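You operate a simulated robot arm through the tools that you are given. There is no shell and no other tool. Be economical: measure what you need, move in short steps, check, and stop when the job is done.

You are at the controls of a simulated two-armed robot. One attempt, no reset.

TASK
Fetch the outlet module that says "LAN" from the top of the jig bench and set it on the top of the grey table. Put the steel rail bracket on the top of the jig bench away on the lower shelf of the low black bench. Put the square nut from the top of the jig bench on the top of the grey lectern. Put the sachet that says "DRY" from the top of the wall bench on the top of the grey table and the sachet that says "damp" on the top of the short bench. Take the coiled black lead and leave it on the brown flat card board. Take the red foam corner and put it on top of the label box. The order is free. Set down upright: outlet module, steel rail bracket, coiled black lead, red foam corner.

Only the result counts: the job must be done as asked and must still hold three seconds after the hand-in. Knocking over, shifting, dropping, spilling or breaking anything else fails it.

THE ROBOT
Two 7-joint arms with two-finger parallel grippers on one trunk, on a base that drives. Base frame: it is fixed to the floor where the robot stands at the start and does not move with it; the origin is under the middle of the robot, x ahead of it, y to its left, z up; the surface under the hand at the start is at about z = 0.9. Readings come in m, degrees, newtons and seconds.
The left shoulder is at the start at [0.07, 0.134, 1.201], the right one opposite. With the tool pointing down near the work surface each hand reaches from about 0.18 to 0.64 m from the robot's upright axis, wherever it stands, measured 20 degrees to its own side. Places, roughly: coiled black lead [5.5, -4, 1]; flat card board (25x17x1 cm) [5.1, -4.1, 0.9]; label box [5.5, -4.25, 1]; lower shelf of the low black bench (108x18 cm) [-5.98, -2.94, 0.28]; outlet module [0.5, 0.25, 1]; red foam corner (7x7x9 cm) [6.1, -4.1, 0.9]; sachet [3.5, 0.5, 1]; square nut (3x3x3 cm) [0.4, -0.1, 0.9]; steel rail bracket (6x8x8 cm) [0.7, 0, 0.9]; top of the grey lectern [-1.1, -4.1, 0.8]; top of the grey table [1.4, -4.1, 0.8]; top of the short bench [3.3, -1.2, 0.9]. Payload 1.57 kg a hand.
The TCP of each hand is the grasp point between the finger pads, 0.03 m short of the fingertips. In the tool frame z runs along the fingers and y along their closing line. The gripper opens to 0.08 m. The fingers are 0.017 m wide and 0.012 m thick; the gripper's body (0.04 by 0.082 m) begins 0.08 m behind the TCP.
Orientation is told as [roll, pitch, yaw] about the base's x, y, z axes, in that order, counted from this pose: with the fingers straight down and closing along the base's y, the tool's x points along the base's -x, its y along +y and its z along -z.

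THE INTERFACE
- The arms move only by the tool step_arm. It takes "left_series", "right_series" or both (then of equal length, played together; a hand with none holds still); each is a list of rows, each an object (a shift or turn left out is 0, a gripper value left out holds the last) with "hand": the closure in counts, from 0 (fully open) to 255 (shut); "offset": the shift along the tool's x, y, z in m, a list of three; "dr": the turn, a rotation vector about the tool's x, y, z in degrees, a list of three. In form: [{"hand": hand, "offset": [tx, ty, tz], "dr": [ax, ay, az]}, ...]. A call has 1 to 10 rows; each row shifts and turns the commanded pose from where the row before left it, along the tool's axes as they then stand. A row lasts 0.2 s, in which the tool goes at most 0.05 m and 8.6 degrees; a call with a longer step from one row to the next is refused whole, and so is a gripper value outside its range. A pose out of reach is approached as far as the arm can. The call stops where the force on the tool passes 40 N (or 10 N more than at its start, if that is more) or the arm is blocked; 0.2 s more then pass. Each finger travels about 0.153 m/s and halts on what it meets, pressing with about 26 N; the grip force reading is that of the motor and also rises with nothing between the fingers. The clock runs only during rows and for 0.2 s after the last one: add rows that do not move to give the fingers time. The reply holds the time, the measured pose of the TCP, the force on the tool along the base axes, the opening and the grip force, in the units named above and with some noise, with the torque about the TCP (base axes, N m) and any sound that the robot's microphone picked up.
- Cameras (640 x 400 px; columns grow to the right, rows downward): "scene" is now at [0.1276, 0.0255, 1.415]; the picture's right is [0.32, -0.95, 0.00], its down [-0.67, -0.23, -0.70] and it looks along [0.67, 0.23, -0.71] (base axes); focal length 272 px, centre (320, 200). "left" rides on the left gripper at [0.072, 0.007, -0.122] in its tool frame; the picture's right is [-0.09, 1.00, 0.00], its down [-0.84, -0.08, -0.54] and it looks along [-0.54, -0.05, 0.84] (tool axes); focal length 238 px, centre (320, 200). "right" rides on the right gripper at [0.072, -0.007, -0.122] in its tool frame; the picture's right is [0.09, 1.00, 0.00], its down [-0.84, 0.08, -0.54] and it looks along [-0.54, 0.05, 0.84] (tool axes); focal length 238 px, centre (320, 200). There is no depth. A picture from a camera that has moved, and an enlarged one, comes with that camera's place and axes in the base frame and with its lens.
- get_image(camera): a new picture of that camera. No time passes.
- raise_lower(by): slides the trunk up (or, below 0, down) by that many m; the arms and the scene camera ride with it, the base frame stays. It gives what a move gives, with no picture.
- steer(legs): drives the robot by 1 to 6 legs, each [ahead, left, turn to the left] in m, m and degrees, along the robot's own axes; the way and the turn of a leg run together, so that a leg with both is an arc; at most 1.5 m and 180 degrees a leg. The arms and the cameras ride along, it lands a little off, and it stops where it bumps. It gives what a move gives.
- aim_head(pan, tilt): turns the head with the scene camera to pan (to the left, within 86 degrees either way) and tilt (down, from -29 to 69), counted from straight ahead of the robot. It gives what a move gives.
- enlarge(camera, box): a new picture of the part [left, top, right, bottom] of that camera's present view, enlarged. No time passes.
- hand_in(): hands the job in; it is judged then, once.

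Work in short steps. Places have to be worked out from the pictures, the camera data and where the tool is seen: move nearer, look again, correct. Check each grasp and each placing, and mend what went wrong. You have 207 turns and 194 pictures in all, those below and enlarged ones among them. Open the grippers and draw the arms clear of the work before you hand the job in, unless the task says otherwise; then end with one line.

The tools are called as a command line: name --argument value ..., lists and objects as JSON in quotes. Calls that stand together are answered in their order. step_arm: Moves the arms, as the interface text tells. Its arguments: {"type":"object","properties":{"left_series":{"type":"array"},"right_series":{"type":"array"}},"required":[]} The other tools are called the same way: raise_lower (by) slides the trunk up or down; steer (legs) drives the base; aim_head (pan, tilt) turns the head that bears the scene camera; get_image (camera) takes a picture; enlarge (camera, box) takes an enlarged picture of a part of a camera's view; hand_in () hands the job in.

At the start:

```text
time: 0.0
left_tcp_pos: [0.4373, 0.2356, 1.1424]
left_orientation: [0.0, 0.0, 0.0]
left_ft_force: [0.5, -0.1, -0.1]
left_moment: [0.01, 0.0, 0.01]
left_width: 0.0799
left_grip_force: 0.1
right_tcp_pos: [0.4143, -0.1311, 1.1723]
right_orientation: [0.0, -0.1, 0.1]
right_ft_force: [0.2, -0.2, 1.2]
right_moment: [-0.02, 0.02, 0.01]
right_width: 0.08
right_grip_force: 0.1
trunk travel left (down, up): [-0.775, 0.165]
robot x, y, heading: [-0.0006, 0.0021, 0.1]
head pan, tilt: [18.8, 45.3]
```

scene: 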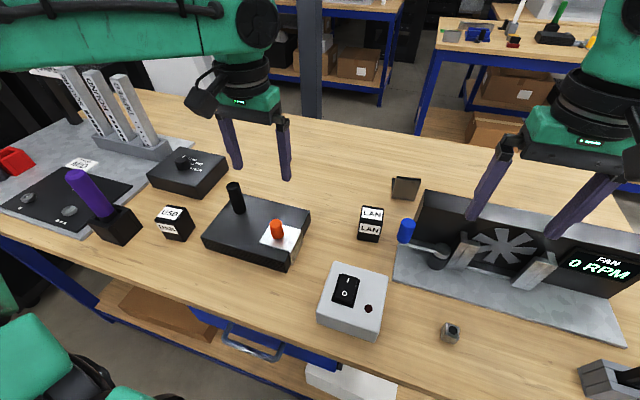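
right: 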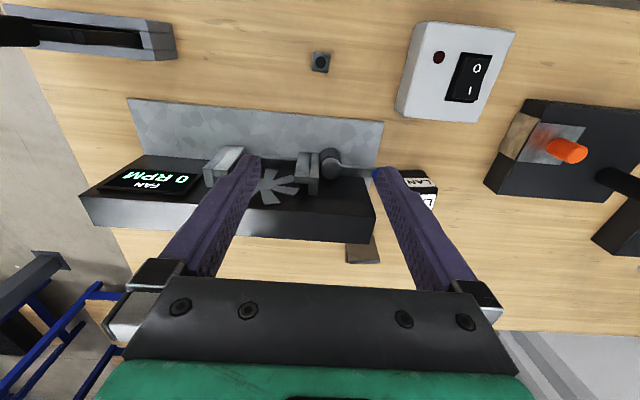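
left: 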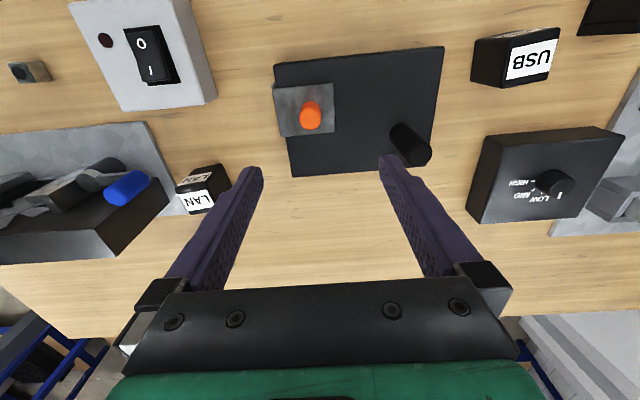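

I'll look closely at the bench items first: the LAN module, the thing behind the fan, and the nut.

enlarge --camera "scene" --box '[320, 150, 480, 250]'

aim_head --pan -25 --tilt 45

get_image --camera "scene"

```text
4.00 times, centred on (400, 200) of scene
camera zoom: at [0.1276, 0.0255, 1.415], right [0.32, -0.95, 0.0], down [-0.67, -0.23, -0.7], along [0.67, 0.23, -0.71], focal length 1089 px, centre (0, 200)
```

zoom: 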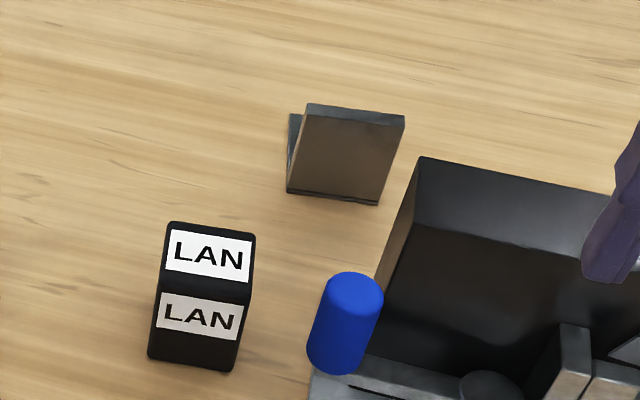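

```text
time: 1.1
left_tcp_pos: [0.4377, 0.2373, 1.143]
left_orientation: [0.0, 0.1, 0.0]
left_ft_force: [-0.2, -0.4, 0.8]
left_moment: [0.0, -0.04, 0.0]
left_width: 0.0799
left_grip_force: 0.1
right_tcp_pos: [0.4142, -0.1303, 1.1731]
right_orientation: [0.0, 0.0, 0.1]
right_ft_force: [0.0, -0.2, -0.1]
right_moment: [-0.01, 0.0, -0.05]
right_width: 0.0802
right_grip_force: 0.1
trunk travel left (down, up): [-0.775, 0.165]
robot x, y, heading: [0.0003, -0.0014, -0.1]
head pan, tilt: [-25.0, 45.0]
```

```text
189 pictures are left
camera scene: at [0.1246, -0.0348, 1.4155], right [-0.42, -0.91, 0.0], down [-0.64, 0.3, -0.71], along [0.64, -0.3, -0.71], focal length 272 px, centre (320, 200)
```

scene: 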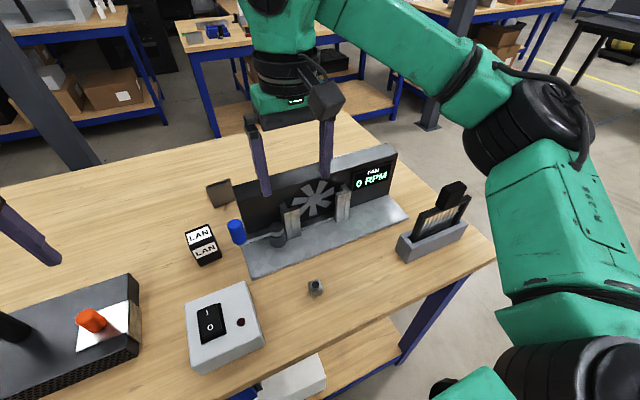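

Now I zoom in on the bracket and nut from this second viewpoint to triangulate.

enlarge --camera "scene" --box '[180, 160, 280, 280]'

enlarge --camera "scene" --box '[280, 260, 360, 310]'

enlarge --camera "right" --box '[320, 150, 460, 270]'

```text
3.33 times, centred on (230, 220) of scene
camera zoom: at [0.1246, -0.0348, 1.4155], right [-0.42, -0.91, 0.0], down [-0.64, 0.3, -0.71], along [0.64, -0.3, -0.71], focal length 907 px, centre (620, 133)
```

zoom: 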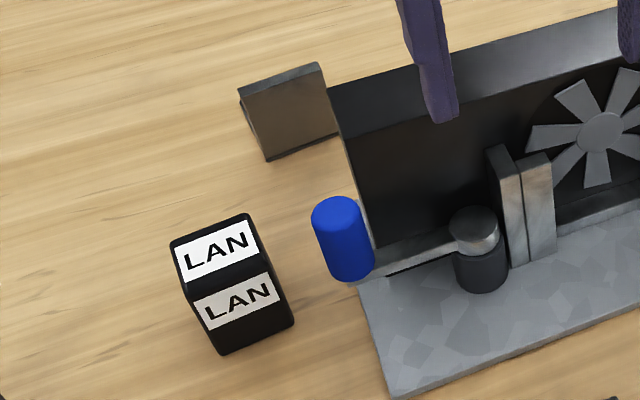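

```text
8.00 times, centred on (320, 285) of scene
camera zoom: at [0.1246, -0.0348, 1.4155], right [-0.42, -0.91, 0.0], down [-0.64, 0.3, -0.71], along [0.64, -0.3, -0.71], focal length 2177 px, centre (320, -480)
```

zoom: 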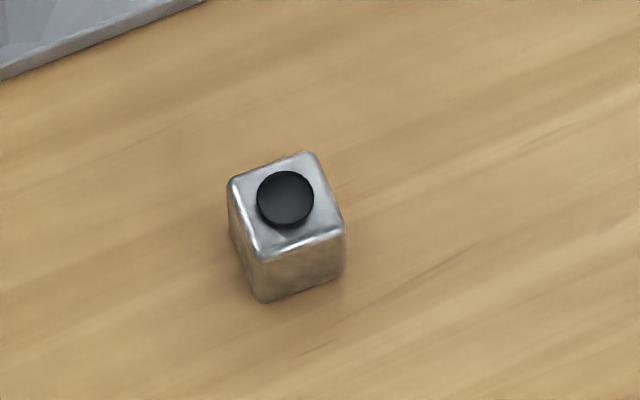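

```text
3.33 times, centred on (390, 210) of right
camera zoom: at [0.3412, -0.1388, 1.2943], right [-0.09, 1.0, 0.0], down [0.84, 0.08, 0.54], along [0.54, 0.05, -0.84], focal length 794 px, centre (87, 167)
```

zoom: 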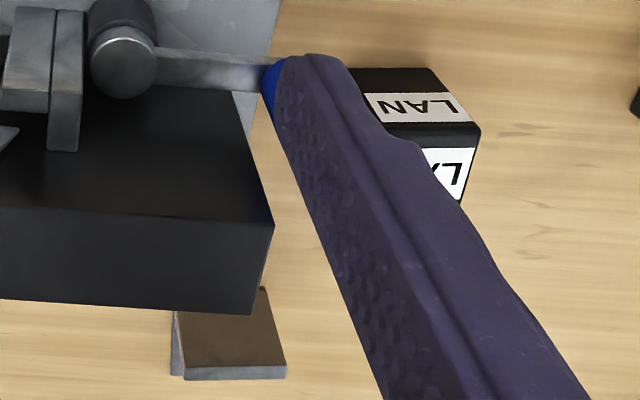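

I'll look down in front to see how much room there is between the base and the bench, since the bracket (~0.71 m) is beyond normal reach.

aim_head --pan 0 --tilt 69

get_image --camera "scene"

```text
time: 2.0
left_tcp_pos: [0.4369, 0.2358, 1.141]
left_orientation: [0.0, 0.0, 0.0]
left_ft_force: [-0.2, -0.6, -0.4]
left_moment: [0.0, 0.0, 0.01]
left_width: 0.08
left_grip_force: 0.0
right_tcp_pos: [0.4136, -0.1305, 1.1734]
right_orientation: [0.0, 0.1, 0.0]
right_ft_force: [0.5, -0.1, 0.2]
right_moment: [0.01, 0.01, 0.01]
right_width: 0.0801
right_grip_force: 0.1
trunk travel left (down, up): [-0.775, 0.165]
robot x, y, heading: [0.0017, -0.0025, -0.2]
head pan, tilt: [0.0, 68.8]
```

```text
185 pictures are left
camera scene: at [0.1068, -0.0007, 1.3866], right [0.0, -1.0, 0.0], down [-0.93, 0.0, -0.36], along [0.36, 0.0, -0.93], focal length 272 px, centre (320, 200)
```

scene: 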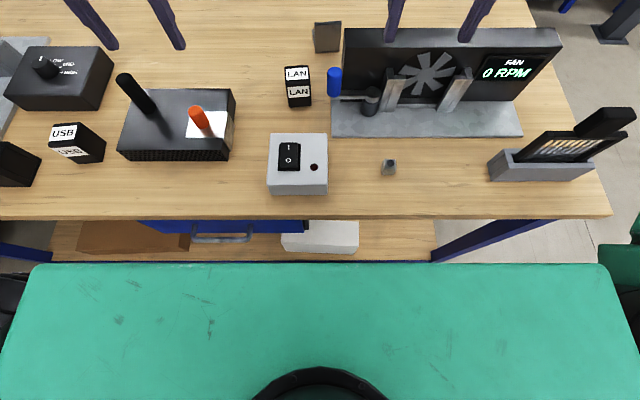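

The torso front seems about 0.1 m clear of the bench edge (x≈0.26). I'll move a little forward and right so the bracket falls into the left hand's reach sector.

steer --legs '[[0.0, -0.17, 0], [0.06, 0, 0]]'

get_image --camera "left"

```text
time: 4.0
left_tcp_pos: [0.4916, 0.0695, 1.1444]
left_orientation: [-0.1, -0.4, 0.1]
left_ft_force: [-0.7, 0.2, 0.5]
left_moment: [0.04, -0.04, 0.03]
left_width: 0.08
left_grip_force: 0.1
right_tcp_pos: [0.4659, -0.2981, 1.1758]
right_orientation: [0.0, -0.2, 0.1]
right_ft_force: [0.2, -0.2, 0.5]
right_moment: [0.0, -0.06, -0.01]
right_width: 0.0799
right_grip_force: 0.0
trunk travel left (down, up): [-0.775, 0.165]
robot x, y, heading: [0.0627, -0.1683, 0.2]
head pan, tilt: [0.0, 68.8]
```

```text
184 pictures are left
camera left: at [0.4193, 0.0761, 1.2665], right [0.09, 1.0, 0.0], down [0.83, -0.08, 0.55], along [0.54, -0.05, -0.84], focal length 238 px, centre (320, 200)
```

left: 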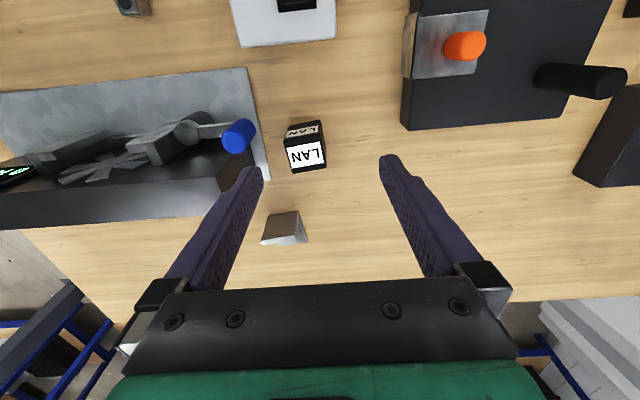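

The bracket shows at the lower left of the left view. I move the left hand forward over it for a better look.

step_arm --left_series '[{"offset": [-0.035, -0.012, 0]}, {"offset": [-0.035, -0.012, 0]}, {"offset": [-0.035, -0.012, 0]}, {"offset": [-0.035, -0.012, 0]}]'

get_image --camera "left"

aim_head --pan 10 --tilt 40

get_image --camera "scene"

```text
time: 5.0
left_tcp_pos: [0.606, 0.0345, 1.136]
left_orientation: [0.1, 0.0, 0.2]
left_ft_force: [-0.5, 0.4, -0.9]
left_moment: [0.0, -0.02, 0.01]
left_width: 0.0801
left_grip_force: 0.1
left hand out of reach, approached as far as the arm can: row 4
right_tcp_pos: [0.4724, -0.2993, 1.1724]
right_orientation: [0.1, 0.0, 0.1]
right_ft_force: [0.2, -0.3, -1.0]
right_moment: [0.01, -0.05, -0.01]
right_width: 0.0798
right_grip_force: 0.0
trunk travel left (down, up): [-0.775, 0.165]
robot x, y, heading: [0.0602, -0.1702, -0.0]
head pan, tilt: [0.0, 68.8]
```

```text
183 pictures are left
camera left: at [0.5344, 0.0403, 1.2596], right [0.09, 1.0, 0.0], down [0.84, -0.07, 0.54], along [0.54, -0.05, -0.84], focal length 238 px, centre (320, 200)
```

left: 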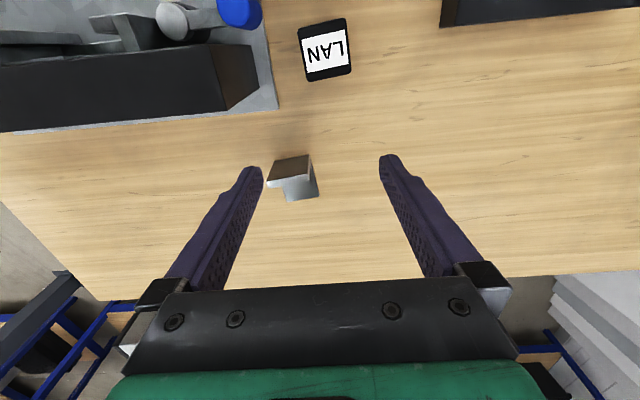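

```text
time: 6.0
left_tcp_pos: [0.606, 0.0324, 1.1366]
left_orientation: [0.0, 0.0, 0.1]
left_ft_force: [0.5, -0.2, 0.4]
left_moment: [-0.02, 0.0, 0.0]
left_width: 0.0803
left_grip_force: 0.0
right_tcp_pos: [0.4732, -0.2989, 1.1724]
right_orientation: [0.1, 0.0, 0.1]
right_ft_force: [0.2, -0.6, 0.3]
right_moment: [-0.04, 0.06, -0.01]
right_width: 0.08
right_grip_force: 0.1
trunk travel left (down, up): [-0.775, 0.165]
robot x, y, heading: [0.062, -0.1705, 0.3]
head pan, tilt: [10.0, 40.0]
```

```text
182 pictures are left
camera scene: at [0.1944, -0.1544, 1.4226], right [0.17, -0.98, 0.0], down [-0.63, -0.11, -0.77], along [0.75, 0.13, -0.64], focal length 272 px, centre (320, 200)
```

scene: 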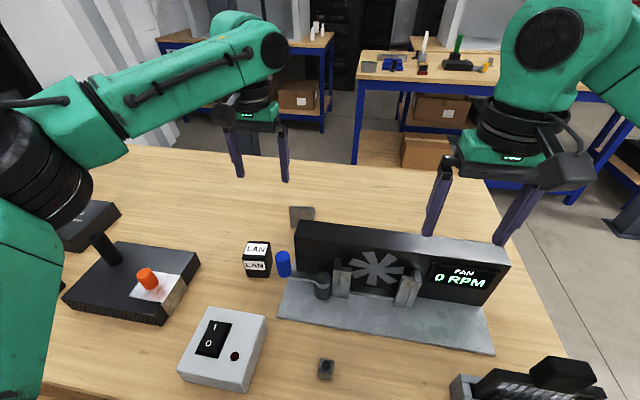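

Enlarge the bracket from the left camera to understand its shape.

enlarge --camera "left" --box '[250, 140, 346, 200]'

enlarge --camera "scene" --box '[230, 190, 342, 260]'

```text
6.67 times, centred on (298, 170) of left
camera zoom: at [0.5346, 0.0394, 1.2596], right [0.09, 1.0, 0.0], down [0.84, -0.08, 0.54], along [0.54, -0.05, -0.84], focal length 1589 px, centre (467, 400)
```

zoom: 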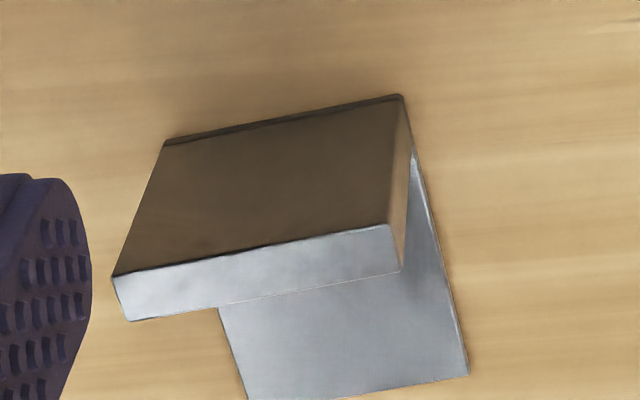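

```text
5.71 times, centred on (286, 225) of scene
camera zoom: at [0.1944, -0.1544, 1.4226], right [0.17, -0.98, 0.0], down [-0.63, -0.11, -0.77], along [0.75, 0.13, -0.64], focal length 1555 px, centre (514, 57)
```

zoom: 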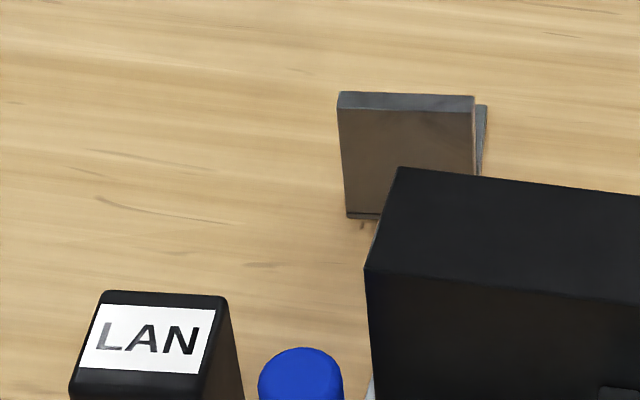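

The bracket is an L: upright plate at x≈0.684, y≈-0.018 (yaw ≈7°), base flange extending toward +x. I'll first fetch the nut with the right hand: estimated at (0.356, -0.134).

step_arm --right_series '[{"offset": [0.0234, 0.033, 0.02]}, {"offset": [0.0234, 0.033, 0.02]}, {"offset": [0.0234, 0.033, 0.02]}, {"offset": [0.0234, 0.033, 0.02]}, {"offset": [0.0234, 0.033, 0.02]}]' --left_series '[{"offset": [0.04, 0, -0.01]}, {"offset": [0.04, 0, -0.01]}, {"offset": [0.04, 0.01, -0.01]}, {"offset": [0.03, 0.01, 0]}, {"offset": [0, 0, 0]}]'

get_image --camera "right"

```text
time: 7.2
left_tcp_pos: [0.4565, 0.0537, 1.1664]
left_orientation: [-0.1, -0.1, 0.2]
left_ft_force: [-0.9, 0.0, 0.6]
left_moment: [0.06, 0.01, -0.01]
left_width: 0.0802
left_grip_force: 0.1
right_tcp_pos: [0.3574, -0.1326, 1.0739]
right_orientation: [0.1, -0.1, 0.1]
right_ft_force: [-0.2, 0.3, 0.6]
right_moment: [-0.03, 0.0, 0.01]
right_width: 0.0802
right_grip_force: 0.1
trunk travel left (down, up): [-0.775, 0.165]
robot x, y, heading: [0.0575, -0.1695, 0.2]
head pan, tilt: [10.0, 40.0]
```

```text
179 pictures are left
camera right: at [0.2844, -0.1399, 1.1951], right [-0.09, 1.0, 0.0], down [0.84, 0.08, 0.54], along [0.54, 0.05, -0.84], focal length 238 px, centre (320, 200)
```

right: 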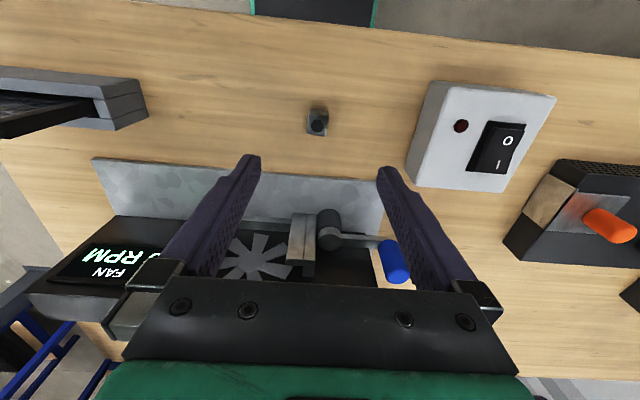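

The nut is right below at about (0.355, -0.136). Descend so the fingertips are just above the bench surface, then close.

step_arm --right_series '[{"offset": [0.0005, -0.003, 0.045]}, {"offset": [0, 0, 0.045]}, {"offset": [0, 0, 0.03]}, {"offset": [0, 0, 0.013]}, {}]'

get_image --camera "right"

```text
time: 8.4
left_tcp_pos: [0.4555, 0.0521, 1.1671]
left_orientation: [0.1, 0.1, 0.1]
left_ft_force: [-0.5, -0.3, -0.5]
left_moment: [0.02, -0.02, 0.01]
left_width: 0.0799
left_grip_force: 0.1
right_tcp_pos: [0.3563, -0.1373, 0.9392]
right_orientation: [0.0, -0.1, 0.2]
right_ft_force: [0.5, -0.1, -0.7]
right_moment: [0.0, 0.0, 0.01]
right_width: 0.0798
right_grip_force: 0.1
trunk travel left (down, up): [-0.775, 0.165]
robot x, y, heading: [0.0577, -0.1674, 0.3]
head pan, tilt: [10.0, 40.0]
```

```text
178 pictures are left
camera right: at [0.2833, -0.1449, 1.0606], right [-0.09, 1.0, 0.0], down [0.84, 0.08, 0.54], along [0.54, 0.05, -0.84], focal length 238 px, centre (320, 200)
```

right: 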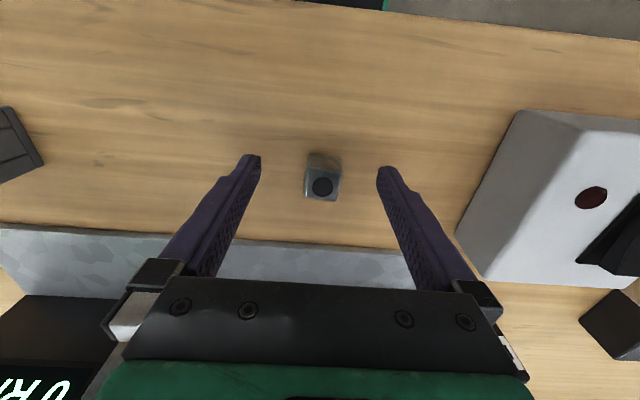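

Well centred. Close and lift.

step_arm --right_series '[{"offset": [0.004, 0, 0.003], "hand": 0}, {"hand": 255}, {"hand": 255}, {"hand": 255}, {"offset": [0, 0, -0.04]}, {"offset": [0, 0, -0.05]}, {"offset": [0, 0, -0.05]}, {"offset": [0, 0, -0.05]}, {"offset": [0, 0, -0.03]}]'

get_image --camera "right"

aim_head --pan -86 --tilt 15

get_image --camera "scene"

```text
time: 10.4
left_tcp_pos: [0.4555, 0.0526, 1.1673]
left_orientation: [0.1, 0.0, 0.1]
left_ft_force: [1.1, 0.3, -0.4]
left_moment: [-0.02, 0.02, -0.01]
left_width: 0.0803
left_grip_force: 0.0
right_tcp_pos: [0.3506, -0.1367, 1.1583]
right_orientation: [0.0, 0.0, 0.2]
right_ft_force: [0.3, 0.5, -0.1]
right_moment: [-0.02, 0.0, -0.03]
right_width: 0.0227
right_grip_force: 25.8
trunk travel left (down, up): [-0.775, 0.165]
robot x, y, heading: [0.0623, -0.1682, -0.1]
head pan, tilt: [10.0, 40.0]
```

```text
177 pictures are left
camera right: at [0.2797, -0.1458, 1.2798], right [-0.09, 1.0, 0.0], down [0.84, 0.08, 0.54], along [0.54, 0.05, -0.84], focal length 238 px, centre (320, 200)
```

right: 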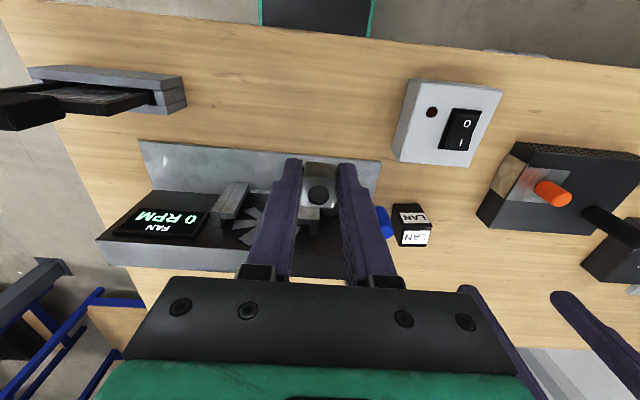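

```text
time: 12.1
left_tcp_pos: [0.4566, 0.0515, 1.1674]
left_orientation: [0.0, 0.0, 0.1]
left_ft_force: [0.0, 0.6, -0.1]
left_moment: [0.03, -0.01, -0.01]
left_width: 0.08
left_grip_force: 0.0
right_tcp_pos: [0.3528, -0.1373, 1.1569]
right_orientation: [0.0, -0.1, 0.1]
right_ft_force: [-0.5, -0.3, 0.0]
right_moment: [0.01, -0.01, -0.01]
right_width: 0.0225
right_grip_force: 26.2
trunk travel left (down, up): [-0.775, 0.165]
robot x, y, heading: [0.0592, -0.1692, 0.2]
head pan, tilt: [-85.9, 15.0]
```

```text
176 pictures are left
camera scene: at [0.1172, -0.2623, 1.4623], right [-1.0, -0.07, 0.0], down [-0.02, 0.26, -0.97], along [0.07, -0.96, -0.26], focal length 272 px, centre (320, 200)
```

scene: 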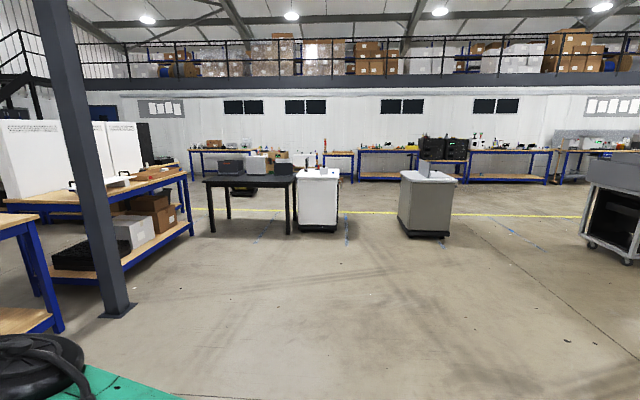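

Nut held. Now survey: the lectern is the grey box at column 427, grey table the dark-legged one at column 250. Look at other directions for the way around the jig bench.

aim_head --pan -40 --tilt 20

get_image --camera "scene"

aim_head --pan 10 --tilt 15

get_image --camera "scene"

```text
time: 13.2
left_tcp_pos: [0.4564, 0.0529, 1.1671]
left_orientation: [0.0, 0.0, 0.2]
left_ft_force: [-0.2, 0.0, 0.0]
left_moment: [-0.01, 0.0, 0.03]
left_width: 0.0799
left_grip_force: 0.0
right_tcp_pos: [0.3525, -0.1364, 1.1573]
right_orientation: [0.0, -0.1, 0.1]
right_ft_force: [-0.1, 0.2, 0.2]
right_moment: [0.0, 0.0, -0.02]
right_width: 0.0222
right_grip_force: 26.0
trunk travel left (down, up): [-0.775, 0.165]
robot x, y, heading: [0.0622, -0.1662, 0.2]
head pan, tilt: [-40.0, 20.0]
```

```text
175 pictures are left
camera scene: at [0.1817, -0.229, 1.4541], right [-0.64, -0.77, 0.0], down [-0.26, 0.22, -0.94], along [0.72, -0.6, -0.34], focal length 272 px, centre (320, 200)
```

scene: 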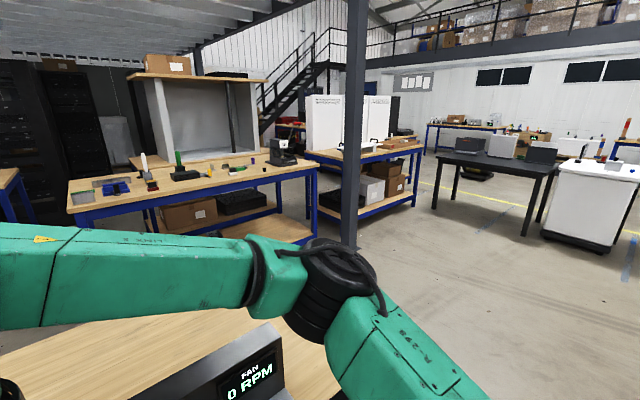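

```text
time: 14.4
left_tcp_pos: [0.4561, 0.0527, 1.1667]
left_orientation: [0.0, 0.0, 0.1]
left_ft_force: [0.5, -0.2, 0.3]
left_moment: [0.02, 0.01, 0.04]
left_width: 0.0803
left_grip_force: 0.1
right_tcp_pos: [0.3523, -0.1387, 1.1571]
right_orientation: [0.0, 0.1, 0.1]
right_ft_force: [0.8, -0.1, -0.2]
right_moment: [-0.03, 0.01, -0.01]
right_width: 0.0228
right_grip_force: 26.1
trunk travel left (down, up): [-0.775, 0.165]
robot x, y, heading: [0.0556, -0.1701, 0.3]
head pan, tilt: [10.0, 15.0]
```

```text
174 pictures are left
camera scene: at [0.2024, -0.1529, 1.4623], right [0.17, -0.98, 0.0], down [-0.26, -0.05, -0.97], along [0.95, 0.17, -0.26], focal length 272 px, centre (320, 200)
```

scene: 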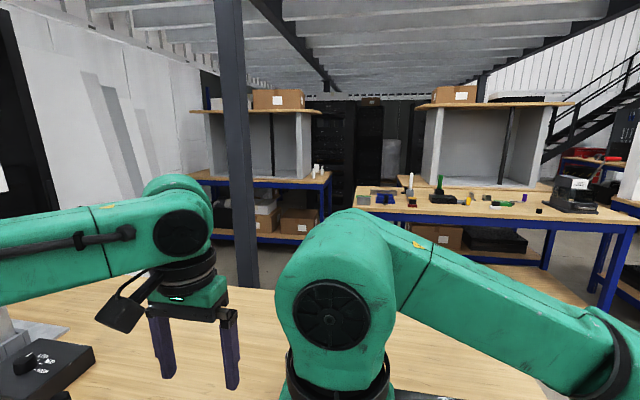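

I'll back away from the bench, turn right to face -y and look toward the low black bench to learn how its lower shelf can be reached.

steer --legs '[[-0.45, 0, 0], [0, 0, -100]]'

aim_head --pan -58 --tilt 10

get_image --camera "scene"

```text
time: 21.3
left_tcp_pos: [-0.2339, -0.5975, 1.1679]
left_orientation: [0.1, 0.1, -99.6]
left_ft_force: [0.2, -0.2, -0.1]
left_moment: [-0.03, -0.02, 0.0]
left_width: 0.0801
left_grip_force: 0.1
right_tcp_pos: [-0.4039, -0.4638, 1.1585]
right_orientation: [0.0, 0.0, -99.6]
right_ft_force: [0.3, -0.6, 0.2]
right_moment: [-0.01, -0.03, -0.02]
right_width: 0.0227
right_grip_force: 25.8
trunk travel left (down, up): [-0.775, 0.165]
robot x, y, heading: [-0.3838, -0.1703, -99.8]
head pan, tilt: [10.0, 15.0]
```

```text
time: 22.7
left_tcp_pos: [-0.233, -0.5977, 1.1685]
left_orientation: [0.0, 0.1, -99.5]
left_ft_force: [0.2, -0.1, 0.5]
left_moment: [0.01, -0.01, 0.01]
left_width: 0.0801
left_grip_force: 0.0
right_tcp_pos: [-0.4041, -0.4638, 1.1584]
right_orientation: [0.0, 0.0, -99.6]
right_ft_force: [0.4, -0.1, -0.6]
right_moment: [-0.02, 0.01, 0.02]
right_width: 0.0226
right_grip_force: 25.7
trunk travel left (down, up): [-0.775, 0.165]
robot x, y, heading: [-0.3842, -0.1712, -99.8]
head pan, tilt: [-58.0, 10.0]
```

```text
173 pictures are left
camera scene: at [-0.4786, -0.2554, 1.4704], right [-0.38, 0.92, 0.0], down [0.16, 0.07, -0.98], along [-0.91, -0.38, -0.17], focal length 272 px, centre (320, 200)
```

scene: 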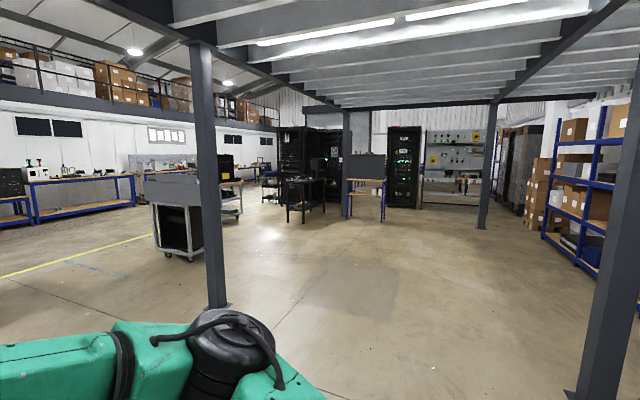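

The low black bench is around (303,195). Enlarge it.

enlarge --camera "scene" --box '[250, 165, 346, 225]'

```text
6.67 times, centred on (298, 195) of scene
camera zoom: at [-0.4786, -0.2554, 1.4704], right [-0.38, 0.92, 0.0], down [0.16, 0.07, -0.98], along [-0.91, -0.38, -0.17], focal length 1814 px, centre (467, 233)
```

zoom: 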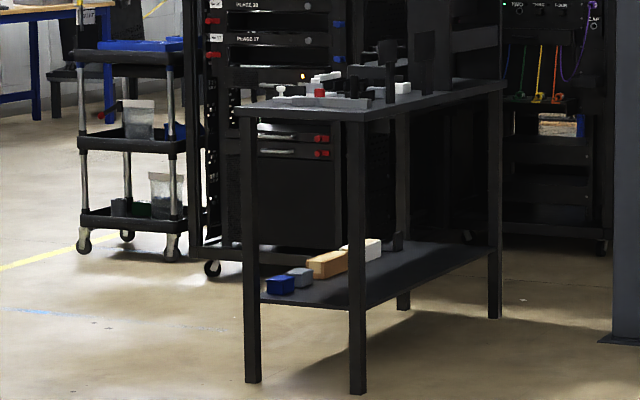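

Bench geometry: shelf at 0.28 m, top ≈0.84 m, open long side, so the bracket must go in with a tilted tool. I'll therefore pick it from the far side of the jig bench with a tilted left hand. Drive around: turn to face -x, go south, reverse along +x, then into the aisle.

steer --legs '[[0, 0, -80.2], [0, 1.1, 0], [-1.0, 0, 0], [-0.87, 0, 0]]'

aim_head --pan -80 --tilt 25

get_image --camera "scene"

```text
time: 40.8
left_tcp_pos: [1.0909, -1.5071, 1.1678]
left_orientation: [-0.1, 0.0, -179.8]
left_ft_force: [0.5, 0.4, 0.9]
left_moment: [-0.02, -0.01, 0.01]
left_width: 0.08
left_grip_force: 0.0
right_tcp_pos: [1.1934, -1.318, 1.1576]
right_orientation: [0.0, 0.0, -179.8]
right_ft_force: [-0.5, -0.6, -0.3]
right_moment: [0.03, -0.02, 0.02]
right_width: 0.0224
right_grip_force: 26.3
trunk travel left (down, up): [-0.775, 0.165]
robot x, y, heading: [1.488, -1.2856, -179.7]
head pan, tilt: [-58.0, 10.0]
```

```text
time: 41.6
left_tcp_pos: [1.0926, -1.5066, 1.1675]
left_orientation: [0.0, 0.0, -179.8]
left_ft_force: [0.2, 0.4, 0.3]
left_moment: [-0.01, 0.0, -0.03]
left_width: 0.0798
left_grip_force: 0.1
right_tcp_pos: [1.1948, -1.3184, 1.1582]
right_orientation: [0.1, 0.1, -179.8]
right_ft_force: [1.1, -0.2, 0.0]
right_moment: [0.03, -0.03, 0.02]
right_width: 0.0227
right_grip_force: 25.6
trunk travel left (down, up): [-0.775, 0.165]
robot x, y, heading: [1.4888, -1.2868, -179.8]
head pan, tilt: [-80.0, 25.0]
```

```text
171 pictures are left
camera scene: at [1.4217, -1.1958, 1.4461], right [0.98, 0.18, 0.0], down [0.08, -0.42, -0.91], along [-0.16, 0.89, -0.42], focal length 272 px, centre (320, 200)
```

scene: 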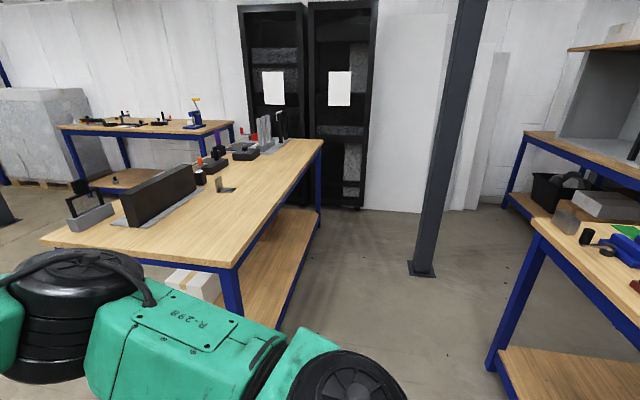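

Clear aisle. Move right into it so the bracket lies ahead-left of the robot.

steer --legs '[[0, -1.42, 0]]'

aim_head --pan 15 --tilt 45

get_image --camera "scene"

```text
time: 48.7
left_tcp_pos: [1.0864, -0.0756, 1.1682]
left_orientation: [0.0, 0.0, -179.7]
left_ft_force: [-0.1, -0.7, -0.1]
left_moment: [-0.01, 0.01, 0.01]
left_width: 0.0801
left_grip_force: 0.0
right_tcp_pos: [1.1889, 0.1136, 1.1582]
right_orientation: [0.0, 0.0, -179.6]
right_ft_force: [-0.3, 0.3, -1.0]
right_moment: [0.0, -0.02, 0.03]
right_width: 0.0229
right_grip_force: 26.0
trunk travel left (down, up): [-0.775, 0.165]
robot x, y, heading: [1.481, 0.1472, -179.9]
head pan, tilt: [-80.0, 25.0]
```

```text
time: 50.5
left_tcp_pos: [1.0868, -0.0761, 1.1669]
left_orientation: [0.0, 0.0, -179.7]
left_ft_force: [-0.2, 0.7, 0.8]
left_moment: [0.0, -0.01, 0.03]
left_width: 0.0799
left_grip_force: 0.0
right_tcp_pos: [1.1882, 0.1138, 1.1585]
right_orientation: [0.0, 0.0, -179.8]
right_ft_force: [0.0, 0.1, -0.7]
right_moment: [-0.01, 0.0, -0.02]
right_width: 0.0224
right_grip_force: 25.3
trunk travel left (down, up): [-0.775, 0.165]
robot x, y, heading: [1.4811, 0.1456, -179.7]
head pan, tilt: [15.0, 45.0]
```

```text
170 pictures are left
camera scene: at [1.3536, 0.1243, 1.4155], right [-0.26, 0.96, 0.0], down [0.68, 0.19, -0.71], along [-0.68, -0.19, -0.71], focal length 272 px, centre (320, 200)
```

scene: 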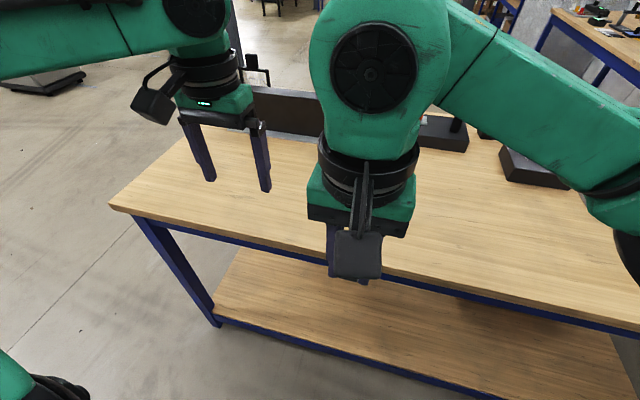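

Drive forward toward the bench, then tilt the left tool about 60° forward with a +7° yaw to match the bracket.

steer --legs '[[0.2, 0, 0]]'

step_arm --left_series '[{"dr": [0, 0, -7]}, {"dr": [0, -8.5, 0]}, {"dr": [0, -8.5, 0]}, {"dr": [0, -8.5, 0]}, {"dr": [0, -8.5, 0]}, {"dr": [0, -8.5, 0]}, {"dr": [0, -8.5, 0]}, {"dr": [0, -8.5, 0]}, {}]'

get_image --camera "left"

```text
time: 52.0
left_tcp_pos: [0.8889, -0.0777, 1.1678]
left_orientation: [0.0, -0.2, -179.6]
left_ft_force: [0.0, 0.4, -0.7]
left_moment: [0.03, -0.01, 0.0]
left_width: 0.08
left_grip_force: 0.0
right_tcp_pos: [0.9911, 0.1131, 1.1568]
right_orientation: [0.0, -0.1, -179.7]
right_ft_force: [-0.3, -0.3, 0.4]
right_moment: [0.0, 0.03, -0.03]
right_width: 0.0225
right_grip_force: 26.4
trunk travel left (down, up): [-0.775, 0.165]
robot x, y, heading: [1.2836, 0.1453, -180.0]
head pan, tilt: [15.0, 45.0]
```

```text
time: 54.0
left_tcp_pos: [0.8267, -0.0668, 1.209]
left_orientation: [1.0, -47.7, -175.3]
left_ft_force: [0.4, -0.6, 0.2]
left_moment: [-0.02, 0.0, -0.02]
left_width: 0.08
left_grip_force: 0.0
left hand out of reach, approached as far as the arm can: row 5, 6, 7, 8
right_tcp_pos: [0.9883, 0.112, 1.1572]
right_orientation: [0.0, 0.0, -179.5]
right_ft_force: [0.5, -0.4, -0.3]
right_moment: [-0.01, 0.0, -0.02]
right_width: 0.0227
right_grip_force: 25.9
trunk travel left (down, up): [-0.775, 0.165]
robot x, y, heading: [1.2817, 0.1448, -179.7]
head pan, tilt: [15.0, 45.0]
```

```text
169 pictures are left
camera left: at [0.9665, -0.0599, 1.2371], right [0.03, -1.0, 0.08], down [-0.17, 0.07, 0.98], along [-0.99, -0.04, -0.17], focal length 238 px, centre (320, 200)
```

left: 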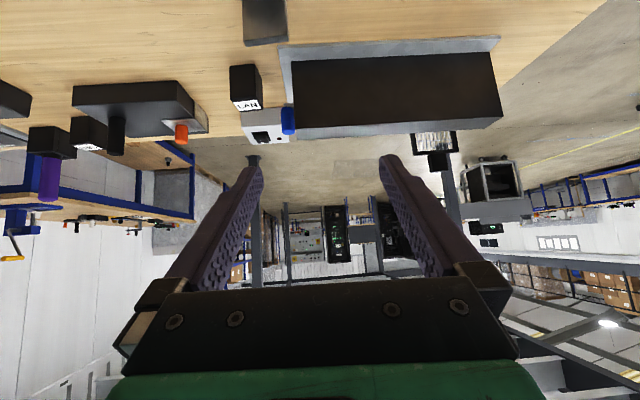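

60° is too far folded here, and the camera hangs underneath, so use 45°. Un-tilt by 14.5° and move ahead and let it settle.

step_arm --left_series '[{"dr": [0, 7.25, 0]}, {"dr": [0, 7.25, 0]}, {"offset": [-0.03, 0, 0.035]}, {"offset": [-0.03, 0, 0.035]}, {}]'

get_image --camera "left"

```text
time: 55.2
left_tcp_pos: [0.7408, -0.0759, 1.1836]
left_orientation: [0.9, -33.3, -175.1]
left_ft_force: [-0.9, 0.4, 0.7]
left_moment: [-0.02, -0.02, -0.05]
left_width: 0.0801
left_grip_force: 0.0
right_tcp_pos: [0.99, 0.1129, 1.1585]
right_orientation: [0.0, -0.1, -179.6]
right_ft_force: [0.0, 0.5, -0.1]
right_moment: [-0.01, -0.02, 0.03]
right_width: 0.0228
right_grip_force: 26.6
trunk travel left (down, up): [-0.775, 0.165]
robot x, y, heading: [1.2814, 0.1459, -179.6]
head pan, tilt: [15.0, 45.0]
```

```text
168 pictures are left
camera left: at [0.8684, -0.0693, 1.2462], right [0.02, -1.0, 0.06], down [-0.41, 0.05, 0.91], along [-0.91, -0.04, -0.41], focal length 238 px, centre (320, 200)
```

left: 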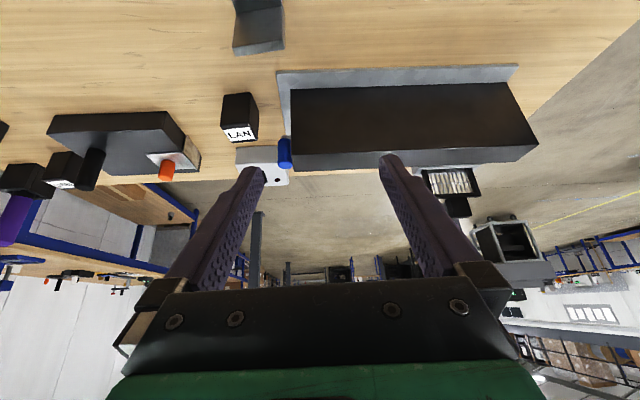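

Pose commands restart from the measured pose. Now lower, shift +y to the bracket line and tilt to ~45°.

step_arm --left_series '[{"offset": [0.025, -0.022, 0.03], "dr": [-1.1, 0, -1.67]}, {"offset": [0.025, -0.022, 0.03]}, {"offset": [0.02, -0.022, 0.02]}, {"dr": [0, -6, 0]}, {"dr": [0, -6, 0]}, {}]'

get_image --camera "left"

```text
time: 56.6
left_tcp_pos: [0.7458, -0.0072, 1.0754]
left_orientation: [1.0, -45.4, -173.3]
left_ft_force: [0.2, -0.5, -0.6]
left_moment: [0.01, 0.01, -0.01]
left_width: 0.08
left_grip_force: 0.2
right_tcp_pos: [0.9883, 0.1136, 1.1574]
right_orientation: [-0.1, 0.0, -179.6]
right_ft_force: [1.0, -0.4, -0.2]
right_moment: [0.0, 0.01, 0.01]
right_width: 0.0226
right_grip_force: 26.0
trunk travel left (down, up): [-0.775, 0.165]
robot x, y, heading: [1.2832, 0.1406, -179.7]
head pan, tilt: [15.0, 45.0]
```

```text
167 pictures are left
camera left: at [0.8835, 0.0033, 1.111], right [0.06, -0.99, 0.08], down [-0.21, 0.06, 0.98], along [-0.98, -0.08, -0.21], focal length 238 px, centre (320, 200)
```

left: 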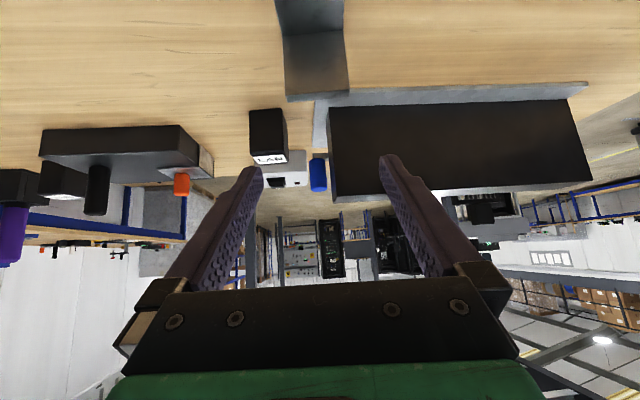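

Bracket estimate now: plate centre (0.689, -0.017), yaw ≈7°. Align first, stopping 6 cm short along the tool axis, and check.

step_arm --left_series '[{"offset": [0.025, 0.0015, 0.02]}, {"offset": [0.025, 0.0015, 0.02]}, {"offset": [0, 0, 0.03]}, {}]'

get_image --camera "left"

get_image --camera "scene"

```text
time: 57.6
left_tcp_pos: [0.7332, -0.0137, 0.9916]
left_orientation: [1.0, -45.3, -173.2]
left_ft_force: [0.0, -0.3, -0.7]
left_moment: [0.0, 0.0, 0.01]
left_width: 0.08
left_grip_force: 0.1
right_tcp_pos: [0.9895, 0.1132, 1.1569]
right_orientation: [0.0, 0.0, -179.6]
right_ft_force: [0.1, -0.8, -0.1]
right_moment: [-0.01, 0.02, -0.02]
right_width: 0.0226
right_grip_force: 25.8
trunk travel left (down, up): [-0.775, 0.165]
robot x, y, heading: [1.2791, 0.1439, -179.5]
head pan, tilt: [15.0, 45.0]
```

```text
166 pictures are left
camera left: at [0.8709, -0.0031, 1.0264], right [0.06, -0.99, 0.08], down [-0.21, 0.06, 0.98], along [-0.98, -0.08, -0.21], focal length 238 px, centre (320, 200)
```

left: 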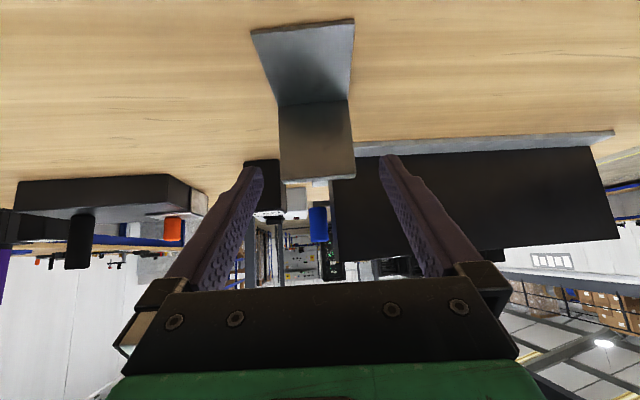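

```text
165 pictures are left
camera scene: at [1.1538, 0.123, 1.4155], right [-0.26, 0.96, 0.0], down [0.68, 0.19, -0.71], along [-0.68, -0.19, -0.71], focal length 272 px, centre (320, 200)
```

scene: 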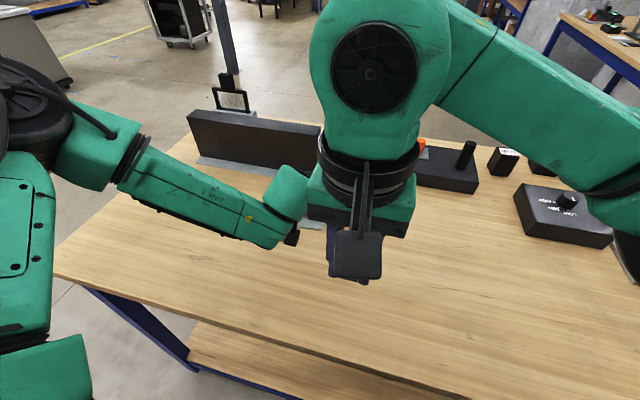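

Aligned: plate centred between fingers. Advance 6 cm along the fingers and close.

step_arm --left_series '[{"offset": [0.002, 0, 0.03]}, {"offset": [0.002, 0, 0.031]}, {}, {"hand": 255}, {"hand": 255}, {"hand": 255}]'

get_image --camera "left"

```text
time: 59.0
left_tcp_pos: [0.6954, -0.022, 0.9487]
left_orientation: [0.8, -45.2, -173.3]
left_ft_force: [0.8, -0.1, -0.2]
left_moment: [0.05, 0.05, 0.03]
left_width: 0.0598
left_grip_force: 26.3
left hand out of reach, approached as far as the arm can: row 2
right_tcp_pos: [0.9889, 0.1128, 1.1575]
right_orientation: [0.1, 0.1, -179.6]
right_ft_force: [0.0, 0.2, -0.4]
right_moment: [-0.01, -0.01, -0.03]
right_width: 0.0227
right_grip_force: 25.6
trunk travel left (down, up): [-0.775, 0.165]
robot x, y, heading: [1.2811, 0.1462, -179.6]
head pan, tilt: [15.0, 45.0]
```

```text
164 pictures are left
camera left: at [0.8328, -0.011, 0.9832], right [0.06, -1.0, 0.08], down [-0.21, 0.06, 0.98], along [-0.98, -0.08, -0.21], focal length 238 px, centre (320, 200)
```

left: 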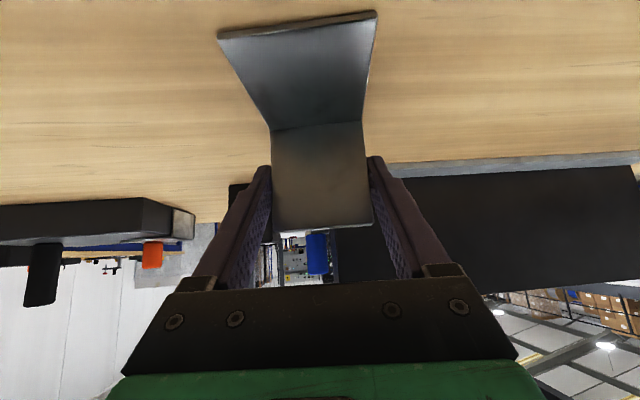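

Gripped at 6.0 cm. Lift straight up slightly and check.

step_arm --left_series '[{"offset": [-0.018, 0, -0.018]}, {"offset": [-0.018, 0, -0.018]}, {"offset": [-0.018, 0, -0.018]}, {}]'

get_image --camera "left"

```text
time: 60.0
left_tcp_pos: [0.6943, -0.0228, 1.0243]
left_orientation: [1.0, -45.3, -173.4]
left_ft_force: [-0.3, -1.0, -1.2]
left_moment: [-0.01, -0.01, 0.01]
left_width: 0.0601
left_grip_force: 26.0
right_tcp_pos: [0.9868, 0.1135, 1.1585]
right_orientation: [0.0, 0.0, -179.6]
right_ft_force: [-0.1, 0.2, -0.5]
right_moment: [0.0, -0.01, 0.03]
right_width: 0.0226
right_grip_force: 26.2
trunk travel left (down, up): [-0.775, 0.165]
robot x, y, heading: [1.2795, 0.1471, -179.7]
head pan, tilt: [15.0, 45.0]
```

```text
163 pictures are left
camera left: at [0.8321, -0.0107, 1.0593], right [0.06, -0.99, 0.08], down [-0.21, 0.06, 0.97], along [-0.97, -0.08, -0.21], focal length 238 px, centre (320, 200)
```

left: 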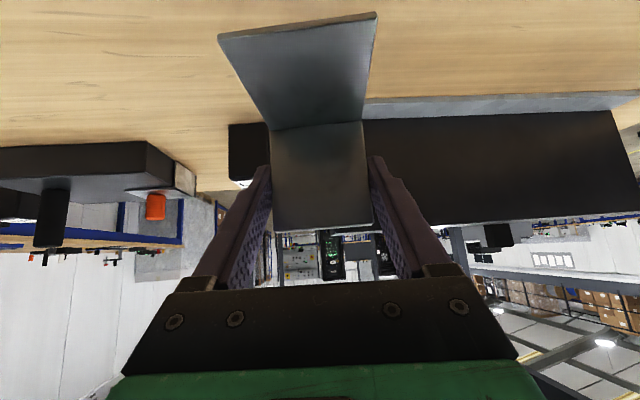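

Firmly held. Raise a bit more, then drive out: back, south, west, turn to face -y and approach the lectern.

step_arm --left_series '[{"offset": [-0.02, 0, -0.02]}, {"offset": [-0.02, 0, -0.02]}, {}]'

steer --legs '[[-0.2, 0, 0], [0, 1.43, 0], [1.5, 0, 0], [0.92, 0, 0], [0, 0, 90], [1.5, 0, 0]]'

aim_head --pan 0 --tilt 30

get_image --camera "scene"

```text
time: 60.9
left_tcp_pos: [0.6945, -0.022, 1.0803]
left_orientation: [1.1, -45.3, -173.3]
left_ft_force: [0.4, 0.0, -0.9]
left_moment: [-0.03, -0.01, -0.02]
left_width: 0.0595
left_grip_force: 26.0
right_tcp_pos: [0.9876, 0.112, 1.1576]
right_orientation: [0.0, 0.0, -179.6]
right_ft_force: [-0.2, -0.6, 0.1]
right_moment: [-0.02, -0.04, -0.04]
right_width: 0.0226
right_grip_force: 26.1
trunk travel left (down, up): [-0.775, 0.165]
robot x, y, heading: [1.2849, 0.144, -179.3]
head pan, tilt: [15.0, 45.0]
```

```text
time: 91.4
left_tcp_pos: [-0.7955, -3.3889, 1.0813]
left_orientation: [1.0, -45.3, -84.7]
left_ft_force: [-0.6, -0.4, -1.8]
left_moment: [-0.02, 0.01, 0.02]
left_width: 0.0597
left_grip_force: 26.1
right_tcp_pos: [-0.9219, -3.091, 1.1592]
right_orientation: [0.0, 0.0, -91.0]
right_ft_force: [-0.7, -0.7, 0.1]
right_moment: [0.01, 0.0, 0.02]
right_width: 0.0231
right_grip_force: 26.2
trunk travel left (down, up): [-0.775, 0.165]
robot x, y, heading: [-0.9499, -2.7959, -91.1]
head pan, tilt: [15.0, 45.0]
```

```text
time: 92.2
left_tcp_pos: [-0.7964, -3.3873, 1.0808]
left_orientation: [1.0, -45.3, -84.7]
left_ft_force: [0.0, -0.6, -1.6]
left_moment: [0.02, 0.02, -0.06]
left_width: 0.0598
left_grip_force: 25.9
right_tcp_pos: [-0.9224, -3.0919, 1.1568]
right_orientation: [0.0, 0.1, -91.1]
right_ft_force: [0.4, -0.3, -0.1]
right_moment: [0.0, 0.01, 0.0]
right_width: 0.0226
right_grip_force: 26.0
trunk travel left (down, up): [-0.775, 0.165]
robot x, y, heading: [-0.9505, -2.7968, -91.3]
head pan, tilt: [0.0, 30.0]
```

```text
162 pictures are left
camera scene: at [-0.9495, -2.9393, 1.4379], right [-1.0, 0.02, 0.0], down [0.01, 0.5, -0.87], along [-0.02, -0.87, -0.5], focal length 272 px, centre (320, 200)
```

scene: 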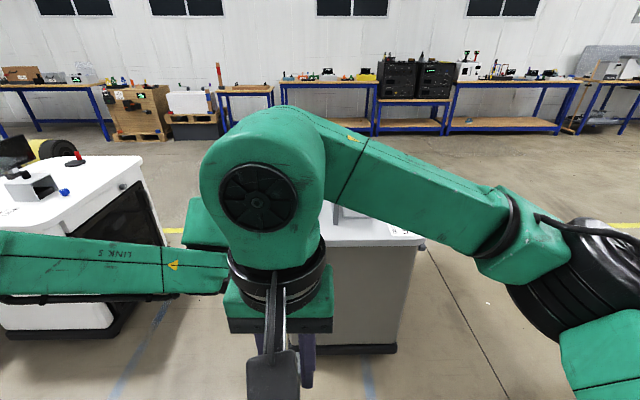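

The lectern's front edge is about y≈-3.74. Drive 0.6 m closer and look with the right camera.

steer --legs '[[0.6, 0, 0]]'

get_image --camera "right"

get_image --camera "left"

```text
time: 95.5
left_tcp_pos: [-0.803, -3.9897, 1.0822]
left_orientation: [1.0, -45.4, -84.6]
left_ft_force: [0.0, -0.2, -1.6]
left_moment: [0.0, 0.04, -0.01]
left_width: 0.0597
left_grip_force: 25.9
right_tcp_pos: [-0.9307, -3.6941, 1.1581]
right_orientation: [0.0, 0.0, -90.9]
right_ft_force: [0.4, 0.6, -0.9]
right_moment: [0.01, -0.02, 0.0]
right_width: 0.0226
right_grip_force: 25.8
trunk travel left (down, up): [-0.775, 0.165]
robot x, y, heading: [-0.9573, -3.4029, -90.8]
head pan, tilt: [0.0, 30.0]
```

```text
161 pictures are left
camera right: at [-0.9374, -3.6223, 1.2793], right [1.0, 0.08, 0.0], down [0.07, -0.84, 0.54], along [0.04, -0.54, -0.84], focal length 238 px, centre (320, 200)
```

right: 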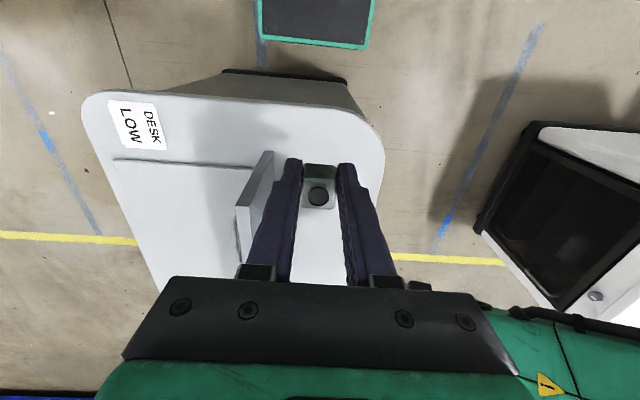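

```text
160 pictures are left
camera left: at [-0.8109, -3.8529, 1.1168], right [1.0, 0.04, 0.08], down [-0.07, -0.21, 0.98], along [0.06, -0.98, -0.21], focal length 238 px, centre (320, 200)
```

left: 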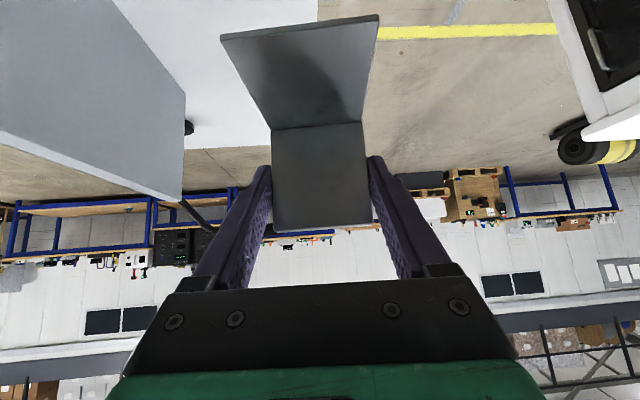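

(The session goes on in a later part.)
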